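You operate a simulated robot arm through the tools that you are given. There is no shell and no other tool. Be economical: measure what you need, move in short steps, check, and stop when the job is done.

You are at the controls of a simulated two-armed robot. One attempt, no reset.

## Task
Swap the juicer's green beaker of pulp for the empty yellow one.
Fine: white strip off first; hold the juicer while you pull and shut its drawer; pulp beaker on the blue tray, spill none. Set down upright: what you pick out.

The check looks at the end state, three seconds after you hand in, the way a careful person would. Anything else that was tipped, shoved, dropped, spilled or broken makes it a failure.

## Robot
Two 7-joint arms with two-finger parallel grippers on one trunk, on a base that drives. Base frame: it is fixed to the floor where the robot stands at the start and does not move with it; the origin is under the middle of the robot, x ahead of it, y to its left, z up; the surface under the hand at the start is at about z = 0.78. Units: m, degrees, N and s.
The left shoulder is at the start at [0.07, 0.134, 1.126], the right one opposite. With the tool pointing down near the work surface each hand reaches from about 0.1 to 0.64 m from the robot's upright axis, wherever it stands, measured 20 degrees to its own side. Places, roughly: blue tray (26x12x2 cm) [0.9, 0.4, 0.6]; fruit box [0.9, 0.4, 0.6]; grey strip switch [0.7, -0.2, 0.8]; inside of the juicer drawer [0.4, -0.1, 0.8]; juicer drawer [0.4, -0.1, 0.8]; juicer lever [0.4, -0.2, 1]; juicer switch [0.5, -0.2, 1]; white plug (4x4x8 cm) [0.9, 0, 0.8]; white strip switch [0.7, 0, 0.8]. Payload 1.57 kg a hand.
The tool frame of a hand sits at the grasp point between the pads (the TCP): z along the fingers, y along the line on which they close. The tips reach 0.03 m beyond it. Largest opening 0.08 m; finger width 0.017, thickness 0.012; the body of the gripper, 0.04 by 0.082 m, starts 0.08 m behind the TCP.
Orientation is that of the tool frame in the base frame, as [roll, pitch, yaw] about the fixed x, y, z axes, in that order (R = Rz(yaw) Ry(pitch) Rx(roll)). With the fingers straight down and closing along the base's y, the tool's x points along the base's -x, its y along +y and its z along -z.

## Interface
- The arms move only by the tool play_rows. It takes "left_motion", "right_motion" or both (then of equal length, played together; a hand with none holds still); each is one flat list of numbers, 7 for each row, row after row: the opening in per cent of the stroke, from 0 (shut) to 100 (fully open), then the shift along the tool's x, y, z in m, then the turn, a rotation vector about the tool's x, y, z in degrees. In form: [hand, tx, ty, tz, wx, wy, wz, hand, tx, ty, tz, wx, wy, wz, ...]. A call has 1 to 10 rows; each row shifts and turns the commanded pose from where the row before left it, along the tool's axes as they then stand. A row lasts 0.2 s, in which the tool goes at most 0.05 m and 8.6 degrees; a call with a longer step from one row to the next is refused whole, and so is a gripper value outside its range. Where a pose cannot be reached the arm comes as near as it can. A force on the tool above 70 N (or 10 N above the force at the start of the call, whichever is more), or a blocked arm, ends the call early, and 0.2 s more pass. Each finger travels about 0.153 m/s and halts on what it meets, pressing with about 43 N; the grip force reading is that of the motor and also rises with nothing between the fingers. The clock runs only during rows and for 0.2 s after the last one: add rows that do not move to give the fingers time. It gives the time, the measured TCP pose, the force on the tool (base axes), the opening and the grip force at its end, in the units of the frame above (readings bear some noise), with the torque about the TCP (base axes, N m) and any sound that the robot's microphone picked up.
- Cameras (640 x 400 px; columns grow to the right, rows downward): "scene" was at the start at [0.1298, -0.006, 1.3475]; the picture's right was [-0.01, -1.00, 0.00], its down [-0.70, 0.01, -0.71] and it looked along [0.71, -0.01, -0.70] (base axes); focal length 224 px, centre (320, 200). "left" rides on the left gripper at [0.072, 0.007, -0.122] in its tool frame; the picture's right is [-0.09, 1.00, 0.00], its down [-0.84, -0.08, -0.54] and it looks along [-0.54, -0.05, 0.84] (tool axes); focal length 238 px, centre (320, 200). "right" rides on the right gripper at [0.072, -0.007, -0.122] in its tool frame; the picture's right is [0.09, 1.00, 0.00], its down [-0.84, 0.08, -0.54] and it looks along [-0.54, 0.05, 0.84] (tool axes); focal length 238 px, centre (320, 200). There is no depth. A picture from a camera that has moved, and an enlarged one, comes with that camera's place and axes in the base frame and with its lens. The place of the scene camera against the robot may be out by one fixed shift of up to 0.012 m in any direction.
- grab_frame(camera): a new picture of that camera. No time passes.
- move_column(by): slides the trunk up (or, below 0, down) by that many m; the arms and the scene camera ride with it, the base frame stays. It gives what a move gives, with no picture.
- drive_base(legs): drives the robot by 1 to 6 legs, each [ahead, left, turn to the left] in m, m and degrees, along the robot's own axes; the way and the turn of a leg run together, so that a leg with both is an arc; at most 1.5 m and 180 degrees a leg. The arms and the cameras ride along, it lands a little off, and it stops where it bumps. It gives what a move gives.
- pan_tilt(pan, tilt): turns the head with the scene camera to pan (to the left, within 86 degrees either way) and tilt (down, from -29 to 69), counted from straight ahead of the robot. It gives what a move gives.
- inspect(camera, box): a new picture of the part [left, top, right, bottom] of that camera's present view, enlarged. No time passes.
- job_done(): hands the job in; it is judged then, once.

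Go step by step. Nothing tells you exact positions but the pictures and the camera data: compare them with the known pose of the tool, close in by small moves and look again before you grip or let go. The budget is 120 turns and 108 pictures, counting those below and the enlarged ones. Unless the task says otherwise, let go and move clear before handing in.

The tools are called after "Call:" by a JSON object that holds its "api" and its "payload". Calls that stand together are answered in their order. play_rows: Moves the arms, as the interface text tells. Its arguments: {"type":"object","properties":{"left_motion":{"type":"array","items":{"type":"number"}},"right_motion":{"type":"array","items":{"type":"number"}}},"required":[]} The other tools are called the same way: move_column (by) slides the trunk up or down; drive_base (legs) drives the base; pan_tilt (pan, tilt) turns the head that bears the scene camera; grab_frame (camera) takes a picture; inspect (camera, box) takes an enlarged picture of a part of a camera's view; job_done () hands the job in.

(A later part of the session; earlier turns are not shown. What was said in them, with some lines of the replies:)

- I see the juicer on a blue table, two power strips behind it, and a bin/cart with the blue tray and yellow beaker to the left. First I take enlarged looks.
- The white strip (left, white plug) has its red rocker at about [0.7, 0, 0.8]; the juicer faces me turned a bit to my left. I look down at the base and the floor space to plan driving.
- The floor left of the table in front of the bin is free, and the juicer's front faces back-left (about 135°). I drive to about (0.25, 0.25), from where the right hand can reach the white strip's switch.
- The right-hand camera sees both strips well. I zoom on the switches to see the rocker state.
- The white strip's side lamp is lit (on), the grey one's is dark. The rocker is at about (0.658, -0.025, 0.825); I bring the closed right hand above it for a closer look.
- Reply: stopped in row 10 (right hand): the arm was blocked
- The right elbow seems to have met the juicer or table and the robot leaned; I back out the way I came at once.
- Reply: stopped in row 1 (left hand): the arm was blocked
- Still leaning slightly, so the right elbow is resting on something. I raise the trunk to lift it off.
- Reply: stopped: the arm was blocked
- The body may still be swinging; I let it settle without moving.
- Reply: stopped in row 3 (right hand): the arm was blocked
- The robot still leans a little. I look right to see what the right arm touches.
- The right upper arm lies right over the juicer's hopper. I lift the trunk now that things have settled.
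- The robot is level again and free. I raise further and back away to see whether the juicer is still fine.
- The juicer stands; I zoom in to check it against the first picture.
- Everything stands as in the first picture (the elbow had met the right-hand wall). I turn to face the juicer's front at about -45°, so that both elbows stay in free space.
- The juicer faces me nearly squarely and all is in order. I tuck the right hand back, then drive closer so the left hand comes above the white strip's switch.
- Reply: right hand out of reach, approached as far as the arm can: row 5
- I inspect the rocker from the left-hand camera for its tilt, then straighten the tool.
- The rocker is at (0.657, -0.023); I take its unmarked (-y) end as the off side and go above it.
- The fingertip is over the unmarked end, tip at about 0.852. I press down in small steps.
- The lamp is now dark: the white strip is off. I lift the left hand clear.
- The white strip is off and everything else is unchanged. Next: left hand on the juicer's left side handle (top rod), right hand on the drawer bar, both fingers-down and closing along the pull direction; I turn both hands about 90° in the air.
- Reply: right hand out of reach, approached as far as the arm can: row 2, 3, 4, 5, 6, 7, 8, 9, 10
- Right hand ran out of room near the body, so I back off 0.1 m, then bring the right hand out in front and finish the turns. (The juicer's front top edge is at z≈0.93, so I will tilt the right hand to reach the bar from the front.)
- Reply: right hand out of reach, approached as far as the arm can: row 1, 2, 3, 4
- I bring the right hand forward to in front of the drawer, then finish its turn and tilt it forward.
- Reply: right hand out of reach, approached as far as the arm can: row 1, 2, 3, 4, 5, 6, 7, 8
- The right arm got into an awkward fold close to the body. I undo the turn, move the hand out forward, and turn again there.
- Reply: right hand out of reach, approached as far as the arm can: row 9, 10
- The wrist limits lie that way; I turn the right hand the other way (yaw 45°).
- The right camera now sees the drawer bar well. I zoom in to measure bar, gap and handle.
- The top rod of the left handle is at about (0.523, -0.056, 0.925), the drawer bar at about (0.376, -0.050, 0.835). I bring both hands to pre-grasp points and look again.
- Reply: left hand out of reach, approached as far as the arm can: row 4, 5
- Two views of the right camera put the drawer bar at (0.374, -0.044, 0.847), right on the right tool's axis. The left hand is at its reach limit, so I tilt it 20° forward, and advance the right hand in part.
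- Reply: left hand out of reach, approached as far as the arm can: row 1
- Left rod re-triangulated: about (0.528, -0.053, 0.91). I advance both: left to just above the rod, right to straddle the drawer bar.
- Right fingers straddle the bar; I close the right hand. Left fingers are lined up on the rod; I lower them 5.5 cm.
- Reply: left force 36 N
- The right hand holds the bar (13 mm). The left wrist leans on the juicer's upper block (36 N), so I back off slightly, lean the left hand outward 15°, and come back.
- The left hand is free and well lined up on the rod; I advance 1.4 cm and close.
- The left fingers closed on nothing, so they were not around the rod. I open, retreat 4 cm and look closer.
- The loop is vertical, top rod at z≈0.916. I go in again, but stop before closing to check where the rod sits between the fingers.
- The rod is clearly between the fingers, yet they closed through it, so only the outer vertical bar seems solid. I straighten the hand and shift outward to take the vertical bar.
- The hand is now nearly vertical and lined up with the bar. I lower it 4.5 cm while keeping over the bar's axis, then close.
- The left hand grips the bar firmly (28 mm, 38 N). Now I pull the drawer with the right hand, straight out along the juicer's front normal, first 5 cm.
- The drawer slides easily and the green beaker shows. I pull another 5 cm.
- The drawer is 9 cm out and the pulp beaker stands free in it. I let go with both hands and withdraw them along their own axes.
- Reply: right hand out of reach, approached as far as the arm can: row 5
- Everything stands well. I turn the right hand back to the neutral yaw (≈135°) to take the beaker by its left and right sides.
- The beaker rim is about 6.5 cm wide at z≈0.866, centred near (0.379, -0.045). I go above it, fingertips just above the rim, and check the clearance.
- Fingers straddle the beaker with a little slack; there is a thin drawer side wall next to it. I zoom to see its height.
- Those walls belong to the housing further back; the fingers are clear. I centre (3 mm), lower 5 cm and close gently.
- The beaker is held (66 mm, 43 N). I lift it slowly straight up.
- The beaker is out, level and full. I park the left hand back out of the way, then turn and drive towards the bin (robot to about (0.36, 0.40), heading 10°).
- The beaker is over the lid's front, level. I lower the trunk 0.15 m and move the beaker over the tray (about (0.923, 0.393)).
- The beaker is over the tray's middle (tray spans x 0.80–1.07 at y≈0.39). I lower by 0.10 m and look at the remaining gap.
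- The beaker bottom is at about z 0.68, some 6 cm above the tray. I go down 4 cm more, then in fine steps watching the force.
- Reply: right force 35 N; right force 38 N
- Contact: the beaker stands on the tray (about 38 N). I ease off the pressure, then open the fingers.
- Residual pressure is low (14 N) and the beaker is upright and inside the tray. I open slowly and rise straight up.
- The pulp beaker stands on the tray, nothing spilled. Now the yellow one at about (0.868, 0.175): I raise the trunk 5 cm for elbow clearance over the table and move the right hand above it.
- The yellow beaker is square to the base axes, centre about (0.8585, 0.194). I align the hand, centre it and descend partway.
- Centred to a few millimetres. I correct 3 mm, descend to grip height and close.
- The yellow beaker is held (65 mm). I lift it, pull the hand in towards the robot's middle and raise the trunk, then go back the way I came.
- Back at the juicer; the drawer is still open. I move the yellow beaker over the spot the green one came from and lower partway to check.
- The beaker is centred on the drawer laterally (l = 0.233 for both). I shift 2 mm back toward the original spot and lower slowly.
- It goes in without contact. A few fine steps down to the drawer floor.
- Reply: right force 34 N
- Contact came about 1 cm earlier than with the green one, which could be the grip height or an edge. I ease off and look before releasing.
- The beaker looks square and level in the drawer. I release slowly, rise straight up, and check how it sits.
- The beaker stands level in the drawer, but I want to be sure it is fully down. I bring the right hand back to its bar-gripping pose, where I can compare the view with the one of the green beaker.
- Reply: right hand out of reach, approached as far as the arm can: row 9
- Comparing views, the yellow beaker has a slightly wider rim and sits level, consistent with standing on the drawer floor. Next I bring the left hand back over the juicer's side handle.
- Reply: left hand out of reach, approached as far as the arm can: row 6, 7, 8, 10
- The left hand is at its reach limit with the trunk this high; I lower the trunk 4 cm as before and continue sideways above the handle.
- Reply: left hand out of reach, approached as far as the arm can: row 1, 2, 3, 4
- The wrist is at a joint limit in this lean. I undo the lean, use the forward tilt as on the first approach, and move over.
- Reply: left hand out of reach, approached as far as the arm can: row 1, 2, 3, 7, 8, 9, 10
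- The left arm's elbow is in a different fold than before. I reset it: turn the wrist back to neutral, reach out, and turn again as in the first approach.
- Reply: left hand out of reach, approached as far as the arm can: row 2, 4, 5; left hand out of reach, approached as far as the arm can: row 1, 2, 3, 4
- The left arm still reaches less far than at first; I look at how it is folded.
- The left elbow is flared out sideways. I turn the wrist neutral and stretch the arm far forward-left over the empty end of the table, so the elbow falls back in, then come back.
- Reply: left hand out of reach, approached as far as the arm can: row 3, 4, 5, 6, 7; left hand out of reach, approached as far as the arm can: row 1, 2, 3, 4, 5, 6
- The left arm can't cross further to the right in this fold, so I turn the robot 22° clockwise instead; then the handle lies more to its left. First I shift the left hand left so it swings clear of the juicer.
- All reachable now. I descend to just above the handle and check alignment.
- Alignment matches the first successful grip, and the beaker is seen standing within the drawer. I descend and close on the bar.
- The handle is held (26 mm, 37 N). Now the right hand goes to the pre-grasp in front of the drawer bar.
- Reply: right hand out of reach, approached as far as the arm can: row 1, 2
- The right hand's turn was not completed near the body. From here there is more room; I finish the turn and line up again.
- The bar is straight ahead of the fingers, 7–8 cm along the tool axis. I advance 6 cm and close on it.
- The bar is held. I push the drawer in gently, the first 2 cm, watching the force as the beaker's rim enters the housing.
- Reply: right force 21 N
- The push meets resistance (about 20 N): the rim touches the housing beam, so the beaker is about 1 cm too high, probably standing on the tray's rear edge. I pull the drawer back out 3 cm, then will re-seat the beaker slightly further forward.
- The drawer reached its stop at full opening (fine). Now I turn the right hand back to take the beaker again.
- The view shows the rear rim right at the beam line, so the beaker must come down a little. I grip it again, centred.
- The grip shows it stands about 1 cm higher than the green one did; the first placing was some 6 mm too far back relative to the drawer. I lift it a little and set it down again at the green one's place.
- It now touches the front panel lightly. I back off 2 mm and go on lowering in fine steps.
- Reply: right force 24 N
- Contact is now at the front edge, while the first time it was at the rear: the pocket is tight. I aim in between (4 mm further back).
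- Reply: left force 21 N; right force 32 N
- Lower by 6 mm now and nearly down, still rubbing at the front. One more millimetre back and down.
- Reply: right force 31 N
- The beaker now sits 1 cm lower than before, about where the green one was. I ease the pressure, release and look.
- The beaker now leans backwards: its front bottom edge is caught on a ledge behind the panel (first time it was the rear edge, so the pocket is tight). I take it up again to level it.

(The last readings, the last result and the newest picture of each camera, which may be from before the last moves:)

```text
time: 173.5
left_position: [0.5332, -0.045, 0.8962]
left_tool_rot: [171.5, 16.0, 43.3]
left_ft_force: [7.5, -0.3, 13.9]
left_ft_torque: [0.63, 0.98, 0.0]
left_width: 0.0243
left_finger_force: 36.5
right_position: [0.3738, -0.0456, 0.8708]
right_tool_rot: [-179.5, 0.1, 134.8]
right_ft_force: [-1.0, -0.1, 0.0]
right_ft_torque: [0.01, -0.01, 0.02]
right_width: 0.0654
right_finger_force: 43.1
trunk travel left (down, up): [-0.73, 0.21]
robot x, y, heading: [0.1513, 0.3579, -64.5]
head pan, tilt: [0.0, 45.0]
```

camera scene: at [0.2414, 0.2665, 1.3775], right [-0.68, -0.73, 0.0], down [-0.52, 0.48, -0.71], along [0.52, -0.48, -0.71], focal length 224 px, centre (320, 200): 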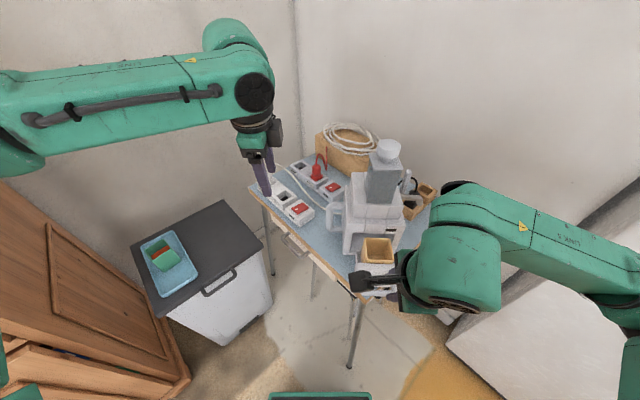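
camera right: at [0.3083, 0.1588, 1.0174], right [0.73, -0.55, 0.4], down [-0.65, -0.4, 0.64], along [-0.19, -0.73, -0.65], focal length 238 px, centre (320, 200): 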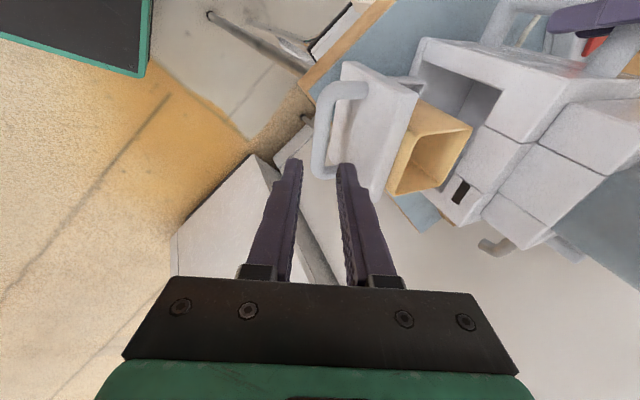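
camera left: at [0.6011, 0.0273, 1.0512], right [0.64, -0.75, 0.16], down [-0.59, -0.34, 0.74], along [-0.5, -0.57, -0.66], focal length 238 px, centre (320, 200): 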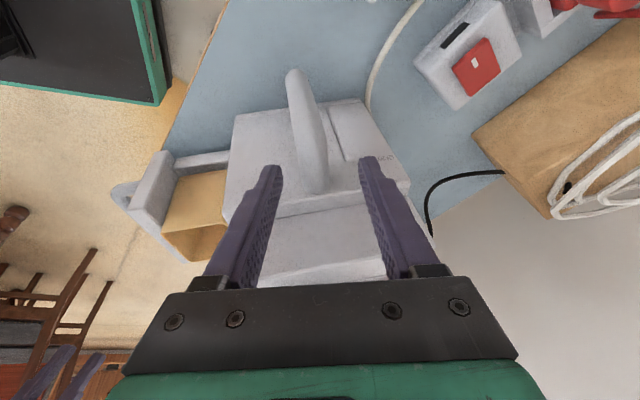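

Held again. I lift 5 cm and check its tilt in the hand.

Call:
{"api": "play_rows", "payload": {"right_motion": [30, 0, 0, -0.01, 0, 0, 0, 30, 0, 0, -0.02, 0, 0, 0, 30, 0, 0, -0.02, 0, 0, 0, 30, 0, 0, -0.01, 0, 0, 0, 30, 0, 0, 0, 0, 0, 0]}}

Call:
{"api": "grab_frame", "payload": {"camera": "right"}}

```text
time: 174.7
left_position: [0.5343, -0.0446, 0.8973]
left_tool_rot: [171.6, 16.2, 43.3]
left_ft_force: [7.4, -0.6, 11.7]
left_ft_torque: [0.69, 0.91, -0.08]
left_width: 0.0239
left_finger_force: 36.2
right_position: [0.3733, -0.0452, 0.9327]
right_tool_rot: [-179.6, 0.1, 134.8]
right_ft_force: [0.7, -0.5, -0.6]
right_ft_torque: [0.03, 0.0, -0.02]
right_width: 0.0655
right_finger_force: 43.0
trunk travel left (down, up): [-0.73, 0.21]
robot x, y, heading: [0.149, 0.3618, -64.3]
head pan, tilt: [0.0, 45.0]
```

```text
3 pictures are left
camera right: at [0.3178, 0.002, 1.0538], right [0.64, 0.77, -0.01], down [0.65, -0.54, 0.54], along [0.41, -0.35, -0.84], focal length 238 px, centre (320, 200)
```

right: 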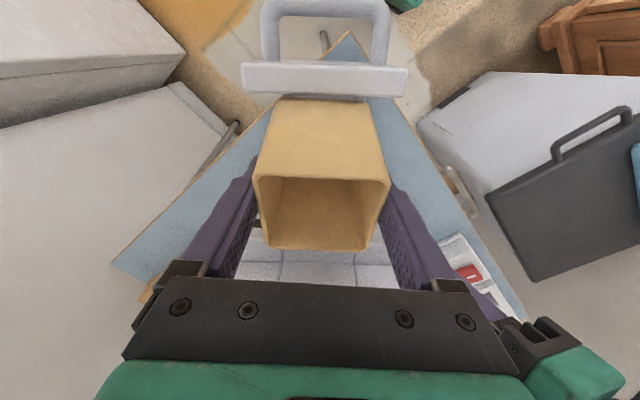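

It leans back about 16° in the grip. I tilt the hand by that amount so the beaker is upright, and bring it down again slightly behind the pocket's centre, stopping above the floor.

Call:
{"api": "play_rows", "payload": {"right_motion": [30, 0, 0, 0, 0, -5.5, 0, 30, 0, 0, 0, 0, -5.5, 0, 30, 0, 0, 0, 0, -5, 0, 30, 0.0077, 0, -0.0022, 0, 0, 0, 30, 0.0042, 0, 0.0146, 0, 0, 0, 30, 0.0042, 0, 0.0146, 0, 0, 0, 30, 0.0042, 0, 0.0146, 0, 0, 0, 30, 0.0028, 0, 0.0097, 0, 0, 0, 30, 0, 0, 0, 0, 0, 0]}}

Call:
{"api": "inspect", "payload": {"camera": "scene", "box": [200, 200, 400, 340]}}

```text
time: 176.7
left_position: [0.5326, -0.0432, 0.8976]
left_tool_rot: [171.5, 16.1, 43.2]
left_ft_force: [4.3, -0.9, 8.4]
left_ft_torque: [0.46, 0.7, -0.09]
left_width: 0.0235
left_finger_force: 35.8
right_position: [0.3671, -0.0401, 0.8766]
right_tool_rot: [-179.5, 16.5, 134.9]
right_ft_force: [0.8, -1.6, 15.8]
right_ft_torque: [-0.16, -0.85, -0.04]
right_width: 0.0654
right_finger_force: 43.2
trunk travel left (down, up): [-0.73, 0.21]
robot x, y, heading: [0.1438, 0.3603, -64.4]
head pan, tilt: [0.0, 45.0]
```

```text
2.86 times, centred on (300, 270) of scene
camera zoom: at [0.2012, 0.2394, 1.378], right [-0.9, -0.43, 0.0], down [-0.31, 0.64, -0.71], along [0.31, -0.64, -0.71], focal length 639 px, centre (377, 0)
```

zoom: 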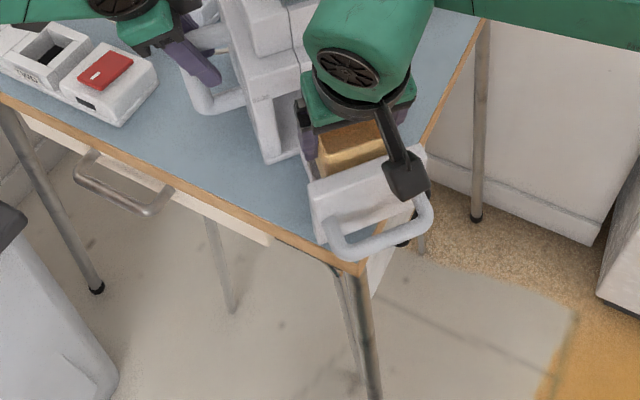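

Contact is at the rear edge, as planned. Now I slide it forward in small steps with light pressure until it drops into the pocket.

Call:
{"api": "play_rows", "payload": {"right_motion": [30, -0.0006, 0, -0.0019, 0, 0, 0, 30, 0.0014, 0, -0.0004, 0, 0, 0, 30, 0.0014, 0, -0.0004, 0, 0, 0, 30, 0, 0, 0, 0, 0, 0]}}

Call:
{"api": "play_rows", "payload": {"right_motion": [30, 0.0006, 0, 0.0019, 0, 0, 0, 30, 0.0006, 0, 0.0019, 0, 0, 0, 30, 0, 0, 0, 0, 0, 0]}}

```text
time: 177.7
left_position: [0.5347, -0.0436, 0.8967]
left_tool_rot: [171.6, 16.0, 43.4]
left_ft_force: [2.2, 1.5, 10.6]
left_ft_torque: [0.81, 1.13, -0.01]
left_width: 0.0236
left_finger_force: 36.4
right_position: [0.3638, -0.0397, 0.8776]
right_tool_rot: [-179.4, 16.2, 134.9]
right_ft_force: [0.4, -0.3, 3.6]
right_ft_torque: [-0.1, 0.11, -0.01]
right_width: 0.0654
right_finger_force: 42.8
trunk travel left (down, up): [-0.73, 0.21]
robot x, y, heading: [0.1497, 0.3571, -64.4]
head pan, tilt: [0.0, 45.0]
```

```text
time: 178.5
left_position: [0.5307, -0.0416, 0.899]
left_tool_rot: [171.4, 16.0, 43.2]
left_ft_force: [-1.7, 0.8, 6.2]
left_ft_torque: [0.25, 0.67, -0.07]
left_width: 0.0235
left_finger_force: 36.0
right_position: [0.363, -0.038, 0.8758]
right_tool_rot: [-179.5, 16.4, 134.9]
right_ft_force: [1.2, -1.8, 18.0]
right_ft_torque: [-0.76, 0.26, 0.05]
right_width: 0.0653
right_finger_force: 42.9
trunk travel left (down, up): [-0.73, 0.21]
robot x, y, heading: [0.1495, 0.3597, -64.3]
head pan, tilt: [0.0, 45.0]
```

Contact is now at the right side; my hand is ~2–3 mm right of the green one's line. I shift left and try again.

Call:
{"api": "play_rows", "payload": {"right_motion": [30, -0.0014, 0, -0.0048, 0, 0, 0, 30, 0, 0.0035, 0, 0, 0, 0, 30, 0.0014, 0, 0.0048, 0, 0, 0, 30, 0.0006, 0, 0.0019, 0, 0, 0, 30, 0, 0, 0, 0, 0, 0]}}

```text
time: 179.7
left_position: [0.5328, -0.0449, 0.8962]
left_tool_rot: [171.6, 16.0, 43.3]
left_ft_force: [1.6, -0.6, 5.9]
left_ft_torque: [0.76, 0.87, -0.06]
left_width: 0.0241
left_finger_force: 36.1
right_position: [0.3674, -0.0368, 0.8698]
right_tool_rot: [-179.4, 16.1, 134.9]
right_ft_force: [-1.1, 0.2, 0.0]
right_ft_torque: [0.01, 0.03, -0.03]
right_width: 0.0649
right_finger_force: 43.2
trunk travel left (down, up): [-0.73, 0.21]
robot x, y, heading: [0.1441, 0.3609, -64.3]
head pan, tilt: [0.0, 45.0]
```

Free now at 0.870: the right wall was the obstacle. I continue down in fine steps.

Call:
{"api": "play_rows", "payload": {"right_motion": [30, 0.0008, 0, 0.0029, 0, 0, 0, 30, 0.0008, 0, 0.0029, 0, 0, 0, 30, 0, 0, 0, 0, 0, 0]}}

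```text
time: 180.5
left_position: [0.5343, -0.0444, 0.8965]
left_tool_rot: [171.6, 16.0, 43.3]
left_ft_force: [2.8, 0.0, 6.0]
left_ft_torque: [0.69, 0.79, -0.06]
left_width: 0.0242
left_finger_force: 36.0
right_position: [0.3672, -0.0376, 0.8645]
right_tool_rot: [-179.6, 16.1, 134.9]
right_ft_force: [-0.1, 0.0, 0.0]
right_ft_torque: [0.02, 0.03, 0.01]
right_width: 0.0653
right_finger_force: 42.3
trunk travel left (down, up): [-0.73, 0.21]
robot x, y, heading: [0.1439, 0.3596, -64.3]
head pan, tilt: [0.0, 45.0]
```

Call:
{"api": "play_rows", "payload": {"right_motion": [30, 0.0008, 0, 0.0029, 0, 0, 0, 30, 0.0008, 0, 0.0029, 0, 0, 0, 30, 0, 0, 0, 0, 0, 0]}}

```text
time: 181.3
left_position: [0.5313, -0.0414, 0.8991]
left_tool_rot: [171.4, 16.0, 43.1]
left_ft_force: [-4.5, 4.0, 4.5]
left_ft_torque: [0.2, 0.55, -0.04]
left_width: 0.0233
left_finger_force: 36.2
right_position: [0.3669, -0.0378, 0.861]
right_tool_rot: [-179.5, 16.4, 134.8]
right_ft_force: [1.0, -1.6, 15.5]
right_ft_torque: [0.53, -0.1, -0.05]
right_width: 0.0652
right_finger_force: 43.4
trunk travel left (down, up): [-0.73, 0.21]
robot x, y, heading: [0.1503, 0.3614, -64.4]
head pan, tilt: [0.0, 45.0]
```

Contact at 0.861, front-left. I test whether it is the floor: 2 mm back and down again.

Call:
{"api": "play_rows", "payload": {"right_motion": [30, -0.0008, 0, -0.0029, 0, 0, 0, 30, -0.0019, -0.001, 0.0006, 0, 0, 0, 30, 0.0008, 0, 0.0029, 0, 0, 0, 30, 0.0006, 0, 0.0019, 0, 0, 0, 30, 0, 0, 0, 0, 0, 0]}}

```text
time: 182.5
left_position: [0.5304, -0.0409, 0.8991]
left_tool_rot: [171.4, 16.1, 43.1]
left_ft_force: [-4.8, 3.3, 2.5]
left_ft_torque: [0.14, 0.58, -0.04]
left_width: 0.0233
left_finger_force: 35.4
right_position: [0.3676, -0.0371, 0.8605]
right_tool_rot: [-179.6, 16.5, 134.8]
right_ft_force: [-1.1, -1.6, 23.4]
right_ft_torque: [0.42, -0.48, 0.02]
right_width: 0.0653
right_finger_force: 42.8
trunk travel left (down, up): [-0.73, 0.21]
robot x, y, heading: [0.1425, 0.3596, -64.3]
head pan, tilt: [0.0, 45.0]
```

Same height again: that is the drawer floor. I ease off, release, withdraw and check.

Call:
{"api": "play_rows", "payload": {"right_motion": [30, -0.0006, 0, -0.0019, 0, 0, 0, 30, 0, 0, 0, 0, 0, 0, 82, 0, 0, 0, 0, 0, 0, 90, 0, 0, 0, 0, 0, 0, 95, 0, 0, 0, 0, 0, 0, 95, 0, 0, -0.01, 0, 0, 0, 95, 0, 0, -0.02, 0, 0, 0, 95, 0, 0, -0.03, 0, 0, 0, 100, 0, 0, -0.03, 0, 5.5, 0, 100, 0, 0, -0.03, 0, 5.5, 0]}}

Call:
{"api": "grab_frame", "payload": {"camera": "right"}}

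```text
time: 184.7
left_position: [0.5325, -0.0437, 0.8964]
left_tool_rot: [171.7, 16.0, 43.3]
left_ft_force: [0.1, -1.3, 1.5]
left_ft_torque: [0.43, 0.9, 0.03]
left_width: 0.0238
left_finger_force: 36.2
right_position: [0.3465, -0.017, 0.9749]
right_tool_rot: [-179.5, 5.0, 134.8]
right_ft_force: [0.3, 0.3, -0.8]
right_ft_torque: [0.0, 0.0, 0.0]
right_width: 0.0801
right_finger_force: 0.1
trunk travel left (down, up): [-0.73, 0.21]
robot x, y, heading: [0.1453, 0.361, -64.5]
head pan, tilt: [0.0, 45.0]
```

```text
1 pictures are left
camera right: at [0.2841, 0.0367, 1.0897], right [0.64, 0.77, -0.02], down [0.61, -0.5, 0.61], along [0.46, -0.4, -0.79], focal length 238 px, centre (320, 200)
```

right: 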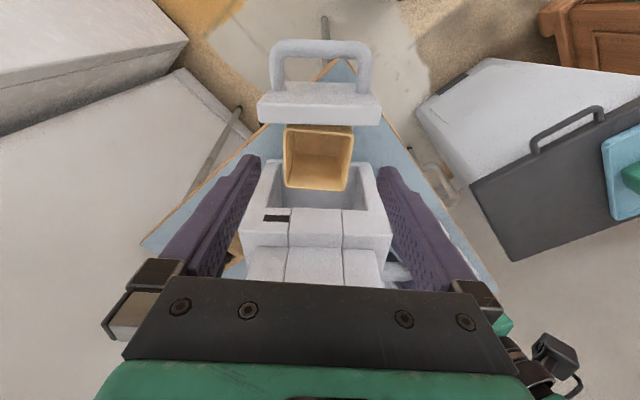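

The beaker is now level and lower, within the drawer. To shut it, I place the closed right fingers in front of the drawer bar and push it straight in while the left hand holds the juicer.

Call:
{"api": "play_rows", "payload": {"right_motion": [50, 0.02, 0, 0, 0, 5, 0, 0, 0.0218, 0, 0, 0, 0, 0, 0, 0.0218, 0, 0, 0, 0, 0, 0, 0.0218, 0, 0, 0, 0, 0, 0, 0.0218, 0, 0, 0, 0, 0, 0, 0, 0, 0, 0, 0, 0]}}

```text
time: 186.1
left_position: [0.5333, -0.0442, 0.8957]
left_tool_rot: [171.6, 16.0, 43.3]
left_ft_force: [-0.9, -0.9, 0.0]
left_ft_torque: [0.61, 0.81, -0.04]
left_width: 0.0237
left_finger_force: 35.6
right_position: [0.2709, 0.059, 0.9728]
right_tool_rot: [-179.5, 0.1, 134.7]
right_ft_force: [0.6, 0.7, 1.2]
right_ft_torque: [0.02, 0.02, -0.02]
right_width: 0.0
right_finger_force: 21.3
trunk travel left (down, up): [-0.73, 0.21]
robot x, y, heading: [0.149, 0.3594, -64.3]
head pan, tilt: [0.0, 45.0]
```

Call:
{"api": "play_rows", "payload": {"right_motion": [0, 0, 0, 0.028, 0, 0, 0, 0, 0, 0, 0.028, 0, 0, 0, 0, 0, 0, 0.028, 0, 0, 0, 0, 0, 0, 0.028, 0, 0, 0, 0, 0, 0, 0, 0, 0, 0]}}

Call:
{"api": "play_rows", "payload": {"right_motion": [0, -0.01, 0, 0, 0, 0, 0, 0, -0.01, 0, 0, 0, 0, 0, 0, -0.01, 0, 0, 0, 0, 0, 0, -0.008, 0, 0, 0, 0, 0, 0, 0, 0, 0, 0, 0, 0]}}

```text
time: 187.3
left_position: [0.5331, -0.0446, 0.8975]
left_tool_rot: [171.5, 16.0, 43.3]
left_ft_force: [-1.3, -0.7, -0.2]
left_ft_torque: [0.62, 0.76, -0.01]
left_width: 0.0239
left_finger_force: 36.2
right_position: [0.2721, 0.057, 0.8627]
right_tool_rot: [-179.5, 0.0, 134.9]
right_ft_force: [0.2, -1.1, -0.7]
right_ft_torque: [-0.02, 0.03, 0.0]
right_width: 0.0002
right_finger_force: 21.6
trunk travel left (down, up): [-0.73, 0.21]
robot x, y, heading: [0.1454, 0.3611, -64.8]
head pan, tilt: [0.0, 45.0]
```

```text
time: 188.5
left_position: [0.5347, -0.0449, 0.8966]
left_tool_rot: [171.7, 15.9, 43.3]
left_ft_force: [3.0, -1.5, 2.3]
left_ft_torque: [0.68, 0.84, -0.03]
left_width: 0.0239
left_finger_force: 35.3
right_position: [0.2981, 0.0281, 0.8608]
right_tool_rot: [-179.5, 0.0, 134.8]
right_ft_force: [-2.6, 1.2, -1.3]
right_ft_torque: [0.02, 0.05, 0.0]
right_width: 0.0003
right_finger_force: 21.2
trunk travel left (down, up): [-0.73, 0.21]
robot x, y, heading: [0.1479, 0.3591, -64.4]
head pan, tilt: [0.0, 45.0]
```

The drawer moves with only about 3 N. I push on past the point where it jammed before.

Call:
{"api": "play_rows", "payload": {"right_motion": [0, -0.006, 0, 0, 0, 0, 0, 0, -0.006, 0, 0, 0, 0, 0, 0, -0.006, 0, 0, 0, 0, 0, 0, -0.006, 0, 0, 0, 0, 0, 0, 0, 0, 0, 0, 0, 0]}}

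```text
time: 189.7
left_position: [0.5328, -0.045, 0.8968]
left_tool_rot: [171.6, 16.0, 43.2]
left_ft_force: [1.9, 0.5, 5.7]
left_ft_torque: [0.81, 0.87, 0.01]
left_width: 0.0238
left_finger_force: 35.9
right_position: [0.3147, 0.0133, 0.862]
right_tool_rot: [-179.5, 0.1, 134.7]
right_ft_force: [-0.3, 2.0, 0.2]
right_ft_torque: [0.02, 0.0, 0.01]
right_width: 0.0
right_finger_force: 21.8
trunk travel left (down, up): [-0.73, 0.21]
robot x, y, heading: [0.1489, 0.3582, -64.3]
head pan, tilt: [0.0, 45.0]
```

It passes the beam freely now (2 N). I keep pushing.

Call:
{"api": "play_rows", "payload": {"right_motion": [0, -0.006, 0, 0, 0, 0, 0, 0, -0.006, 0, 0, 0, 0, 0, 0, -0.006, 0, 0, 0, 0, 0, 0, -0.006, 0, 0, 0, 0, 0, 0, -0.006, 0, 0, 0, 0, 0, 0, -0.006, 0, 0, 0, 0, 0, 0, -0.006, 0, 0, 0, 0, 0, 0, -0.006, 0, 0, 0, 0, 0, 0, 0, 0, 0, 0, 0, 0]}}

```text
time: 191.7
left_position: [0.5336, -0.0446, 0.8956]
left_tool_rot: [171.6, 16.0, 43.3]
left_ft_force: [2.6, 2.3, 3.4]
left_ft_torque: [0.76, 0.99, -0.04]
left_width: 0.0233
left_finger_force: 35.3
right_position: [0.3479, -0.0184, 0.8601]
right_tool_rot: [-179.5, 0.2, 134.7]
right_ft_force: [-1.5, 0.3, 0.8]
right_ft_torque: [0.03, 0.0, -0.01]
right_width: 0.0
right_finger_force: 21.4
trunk travel left (down, up): [-0.73, 0.21]
robot x, y, heading: [0.149, 0.363, -64.5]
head pan, tilt: [0.0, 45.0]
```

Call:
{"api": "play_rows", "payload": {"right_motion": [0, -0.005, 0, 0, 0, 0, 0, 0, -0.005, 0, 0, 0, 0, 0, 0, -0.005, 0, 0, 0, 0, 0, 0, -0.003, 0, 0, 0, 0, 0, 0, 0, 0, 0, 0, 0, 0]}}

```text
time: 192.9
left_position: [0.5341, -0.044, 0.8959]
left_tool_rot: [171.6, 16.0, 43.3]
left_ft_force: [3.1, 2.1, 3.1]
left_ft_torque: [0.81, 0.77, -0.06]
left_width: 0.0235
left_finger_force: 35.3
right_position: [0.3623, -0.0334, 0.8619]
right_tool_rot: [-179.5, 0.1, 134.7]
right_ft_force: [-1.4, 0.1, 0.1]
right_ft_torque: [0.05, 0.02, 0.02]
right_width: 0.0002
right_finger_force: 20.9
trunk travel left (down, up): [-0.73, 0.21]
robot x, y, heading: [0.1455, 0.3595, -64.1]
head pan, tilt: [0.0, 45.0]
```

Call:
{"api": "play_rows", "payload": {"right_motion": [0, -0.003, 0, 0, 0, 0, 0, 0, -0.003, 0, 0, 0, 0, 0, 0, 0, 0, 0, 0, 0, 0]}}

```text
time: 193.7
left_position: [0.5326, -0.044, 0.8969]
left_tool_rot: [171.7, 16.0, 43.2]
left_ft_force: [4.1, -0.3, 2.6]
left_ft_torque: [0.62, 0.78, -0.04]
left_width: 0.0239
left_finger_force: 35.8
right_position: [0.3659, -0.0375, 0.8616]
right_tool_rot: [-179.5, 0.1, 134.7]
right_ft_force: [-1.4, 0.9, -0.3]
right_ft_torque: [0.02, 0.04, 0.02]
right_width: 0.0
right_finger_force: 21.3
trunk travel left (down, up): [-0.73, 0.21]
robot x, y, heading: [0.1477, 0.3629, -64.6]
head pan, tilt: [0.0, 45.0]
```

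Call:
{"api": "play_rows", "payload": {"right_motion": [0, -0.003, 0, 0, 0, 0, 0, 0, -0.003, 0, 0, 0, 0, 0, 0, 0, 0, 0, 0, 0, 0]}}

```text
time: 194.5
left_position: [0.5344, -0.0437, 0.8973]
left_tool_rot: [171.5, 16.0, 43.3]
left_ft_force: [3.4, 1.2, 1.4]
left_ft_torque: [0.58, 0.78, -0.03]
left_width: 0.0236
left_finger_force: 36.1
right_position: [0.3695, -0.0397, 0.8619]
right_tool_rot: [-179.6, 0.1, 134.8]
right_ft_force: [-0.6, 2.9, 0.2]
right_ft_torque: [0.05, 0.06, -0.02]
right_width: 0.0001
right_finger_force: 21.2
trunk travel left (down, up): [-0.73, 0.21]
robot x, y, heading: [0.1504, 0.3629, -64.6]
head pan, tilt: [0.0, 45.0]
```

Call:
{"api": "play_rows", "payload": {"right_motion": [0, -0.003, 0, 0, 0, 0, 0, 0, -0.002, 0, 0, 0, 0, 0, 0, 0, 0, 0, 0, 0, 0]}}

```text
time: 195.3
left_position: [0.5334, -0.0438, 0.8962]
left_tool_rot: [171.6, 16.0, 43.3]
left_ft_force: [3.8, -0.5, -3.0]
left_ft_torque: [0.23, 0.82, -0.1]
left_width: 0.0232
left_finger_force: 35.8
right_position: [0.3726, -0.044, 0.8599]
right_tool_rot: [-179.5, 0.1, 134.9]
right_ft_force: [-6.6, 4.0, 2.4]
right_ft_torque: [0.07, 0.12, 0.03]
right_width: 0.0
right_finger_force: 21.4
trunk travel left (down, up): [-0.73, 0.21]
robot x, y, heading: [0.1495, 0.3659, -64.2]
head pan, tilt: [0.0, 45.0]
```

Force begins to rise (8 N). One more small push to make sure it is fully shut.

Call:
{"api": "play_rows", "payload": {"right_motion": [0, -0.003, 0, 0, 0, 0, 0, 0, 0, 0, 0, 0, 0, 0]}}

```text
time: 195.9
left_position: [0.5349, -0.0439, 0.8966]
left_tool_rot: [171.4, 16.0, 43.3]
left_ft_force: [11.0, -1.4, 1.0]
left_ft_torque: [0.37, 0.73, -0.12]
left_width: 0.0233
left_finger_force: 35.6
right_position: [0.3736, -0.0471, 0.8609]
right_tool_rot: [-179.4, 0.0, 134.6]
right_ft_force: [-14.4, 4.3, 0.7]
right_ft_torque: [0.06, 0.28, -0.04]
right_width: 0.0
right_finger_force: 21.4
trunk travel left (down, up): [-0.73, 0.21]
robot x, y, heading: [0.1449, 0.3632, -64.5]
head pan, tilt: [0.0, 45.0]
```

Firm stop at 15 N: the drawer is shut. I withdraw the right hand, then open the left and lift it clear.

Call:
{"api": "play_rows", "payload": {"right_motion": [0, 0.01, 0, 0, 0, 0, 0, 0, 0.025, 0, 0, 0, 0, 0, 0, 0.03, 0, 0, 0, 0, 0, 0, 0.03, 0, -0.01, 0, 0, 0, 0, 0, 0, -0.03, 0, 0, 0, 0, 0, 0, -0.03, 0, 0, 0, 0, 0, 0, -0.03, 0, 0, 0, 0, 0, 0, -0.03, 0, 0, 0, 0, 0, 0, -0.03, 0, 0, 0]}}

Call:
{"api": "play_rows", "payload": {"left_motion": [65, 0, 0, 0, 0, 0, 0, 65, 0, 0, 0, 0, 0, 0, 65, 0.002, 0, -0.02, 0, 0, 0, 65, 0.002, 0, -0.02, 0, 0, 0, 65, 0.002, 0, -0.02, 0, 0, 0, 65, 0.005, -0.003, -0.03, 0, 0, 0, 65, 0.01, -0.01, -0.04, 0, 0, 0, 65, 0.01, -0.01, -0.04, 0, 0, 0, 65, 0.01, -0.01, -0.04, 0, 0, 0]}}

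Call:
{"api": "pan_tilt", "payload": {"pan": 24, "tilt": 45}}

Call:
{"api": "grab_frame", "payload": {"camera": "scene"}}

```text
time: 197.9
left_position: [0.5334, -0.0442, 0.8963]
left_tool_rot: [171.8, 16.0, 43.3]
left_ft_force: [0.6, 2.2, -2.5]
left_ft_torque: [0.66, 0.53, -0.07]
left_width: 0.0236
left_finger_force: 36.2
right_position: [0.3096, 0.022, 1.0205]
right_tool_rot: [-179.4, 0.0, 134.7]
right_ft_force: [0.1, 0.5, -0.3]
right_ft_torque: [0.0, 0.02, 0.0]
right_width: 0.0
right_finger_force: 21.1
trunk travel left (down, up): [-0.73, 0.21]
robot x, y, heading: [0.1491, 0.3608, -64.3]
head pan, tilt: [0.0, 45.0]
```

```text
time: 199.9
left_position: [0.5589, 0.0697, 1.0805]
left_tool_rot: [171.4, 15.9, 43.3]
left_ft_force: [-0.9, 0.1, -0.1]
left_ft_torque: [-0.02, 0.0, 0.01]
left_width: 0.0519
left_finger_force: 0.0
right_position: [0.3096, 0.0233, 1.0213]
right_tool_rot: [-179.5, 0.1, 134.9]
right_ft_force: [0.1, 0.9, -0.2]
right_ft_torque: [-0.02, -0.01, -0.02]
right_width: 0.0
right_finger_force: 21.3
trunk travel left (down, up): [-0.73, 0.21]
robot x, y, heading: [0.1475, 0.3613, -64.4]
head pan, tilt: [0.0, 45.0]
```

```text
time: 200.8
left_position: [0.5599, 0.0677, 1.0811]
left_tool_rot: [171.6, 15.9, 43.2]
left_ft_force: [0.5, 0.1, 0.3]
left_ft_torque: [0.0, 0.01, 0.02]
left_width: 0.0519
left_finger_force: 0.0
right_position: [0.3078, 0.0206, 1.0209]
right_tool_rot: [-179.5, 0.1, 134.8]
right_ft_force: [-0.6, -0.3, 0.0]
right_ft_torque: [-0.01, 0.02, 0.01]
right_width: 0.0001
right_finger_force: 21.5
trunk travel left (down, up): [-0.73, 0.21]
robot x, y, heading: [0.1468, 0.359, -64.6]
head pan, tilt: [24.0, 45.0]
```

```text
0 pictures are left
camera scene: at [0.2293, 0.2569, 1.3774], right [-0.65, -0.76, 0.0], down [-0.54, 0.46, -0.71], along [0.54, -0.46, -0.71], focal length 224 px, centre (320, 200)
```

scene: 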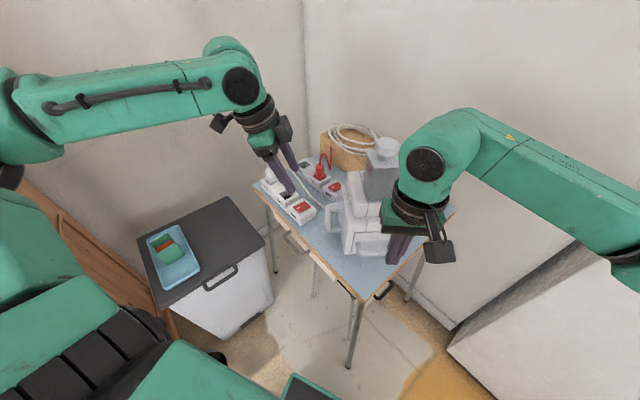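

The drawer is shut with the yellow beaker inside, the juicer stands where it was, the white strip is off and the pulp beaker stands on the blue tray. Both hands are clear, so I hand in.

Call:
{"api": "job_done", "payload": {}}

```text
The job is handed in.
```

I finished the swap and handed it in; the last picture shows the drawer shut, but the yellow beaker inside can't be seen with the drawer closed.

- **Strip:** I switched the white strip off first, and its lamp went dark.
- **Pulp beaker:** the green beaker stands upright on the blue tray, with no spill visible in the pictures.
- **Yellow beaker:** it went in on the third try. First it stood too high and its rim hit the juicer, then it caught and leaned. It was level when I pushed the drawer in, and the drawer closed freely to a firm stop.
- **Holding the juicer:** the left hand held its side handle for both the pull and the shut. The juicer looks to be where it started.
- **Arm contact:** early on, the right arm hit something, most likely the right-hand wall. The robot leaned and shifted before I backed out. The pictures afterwards showed nothing else moved or knocked over.
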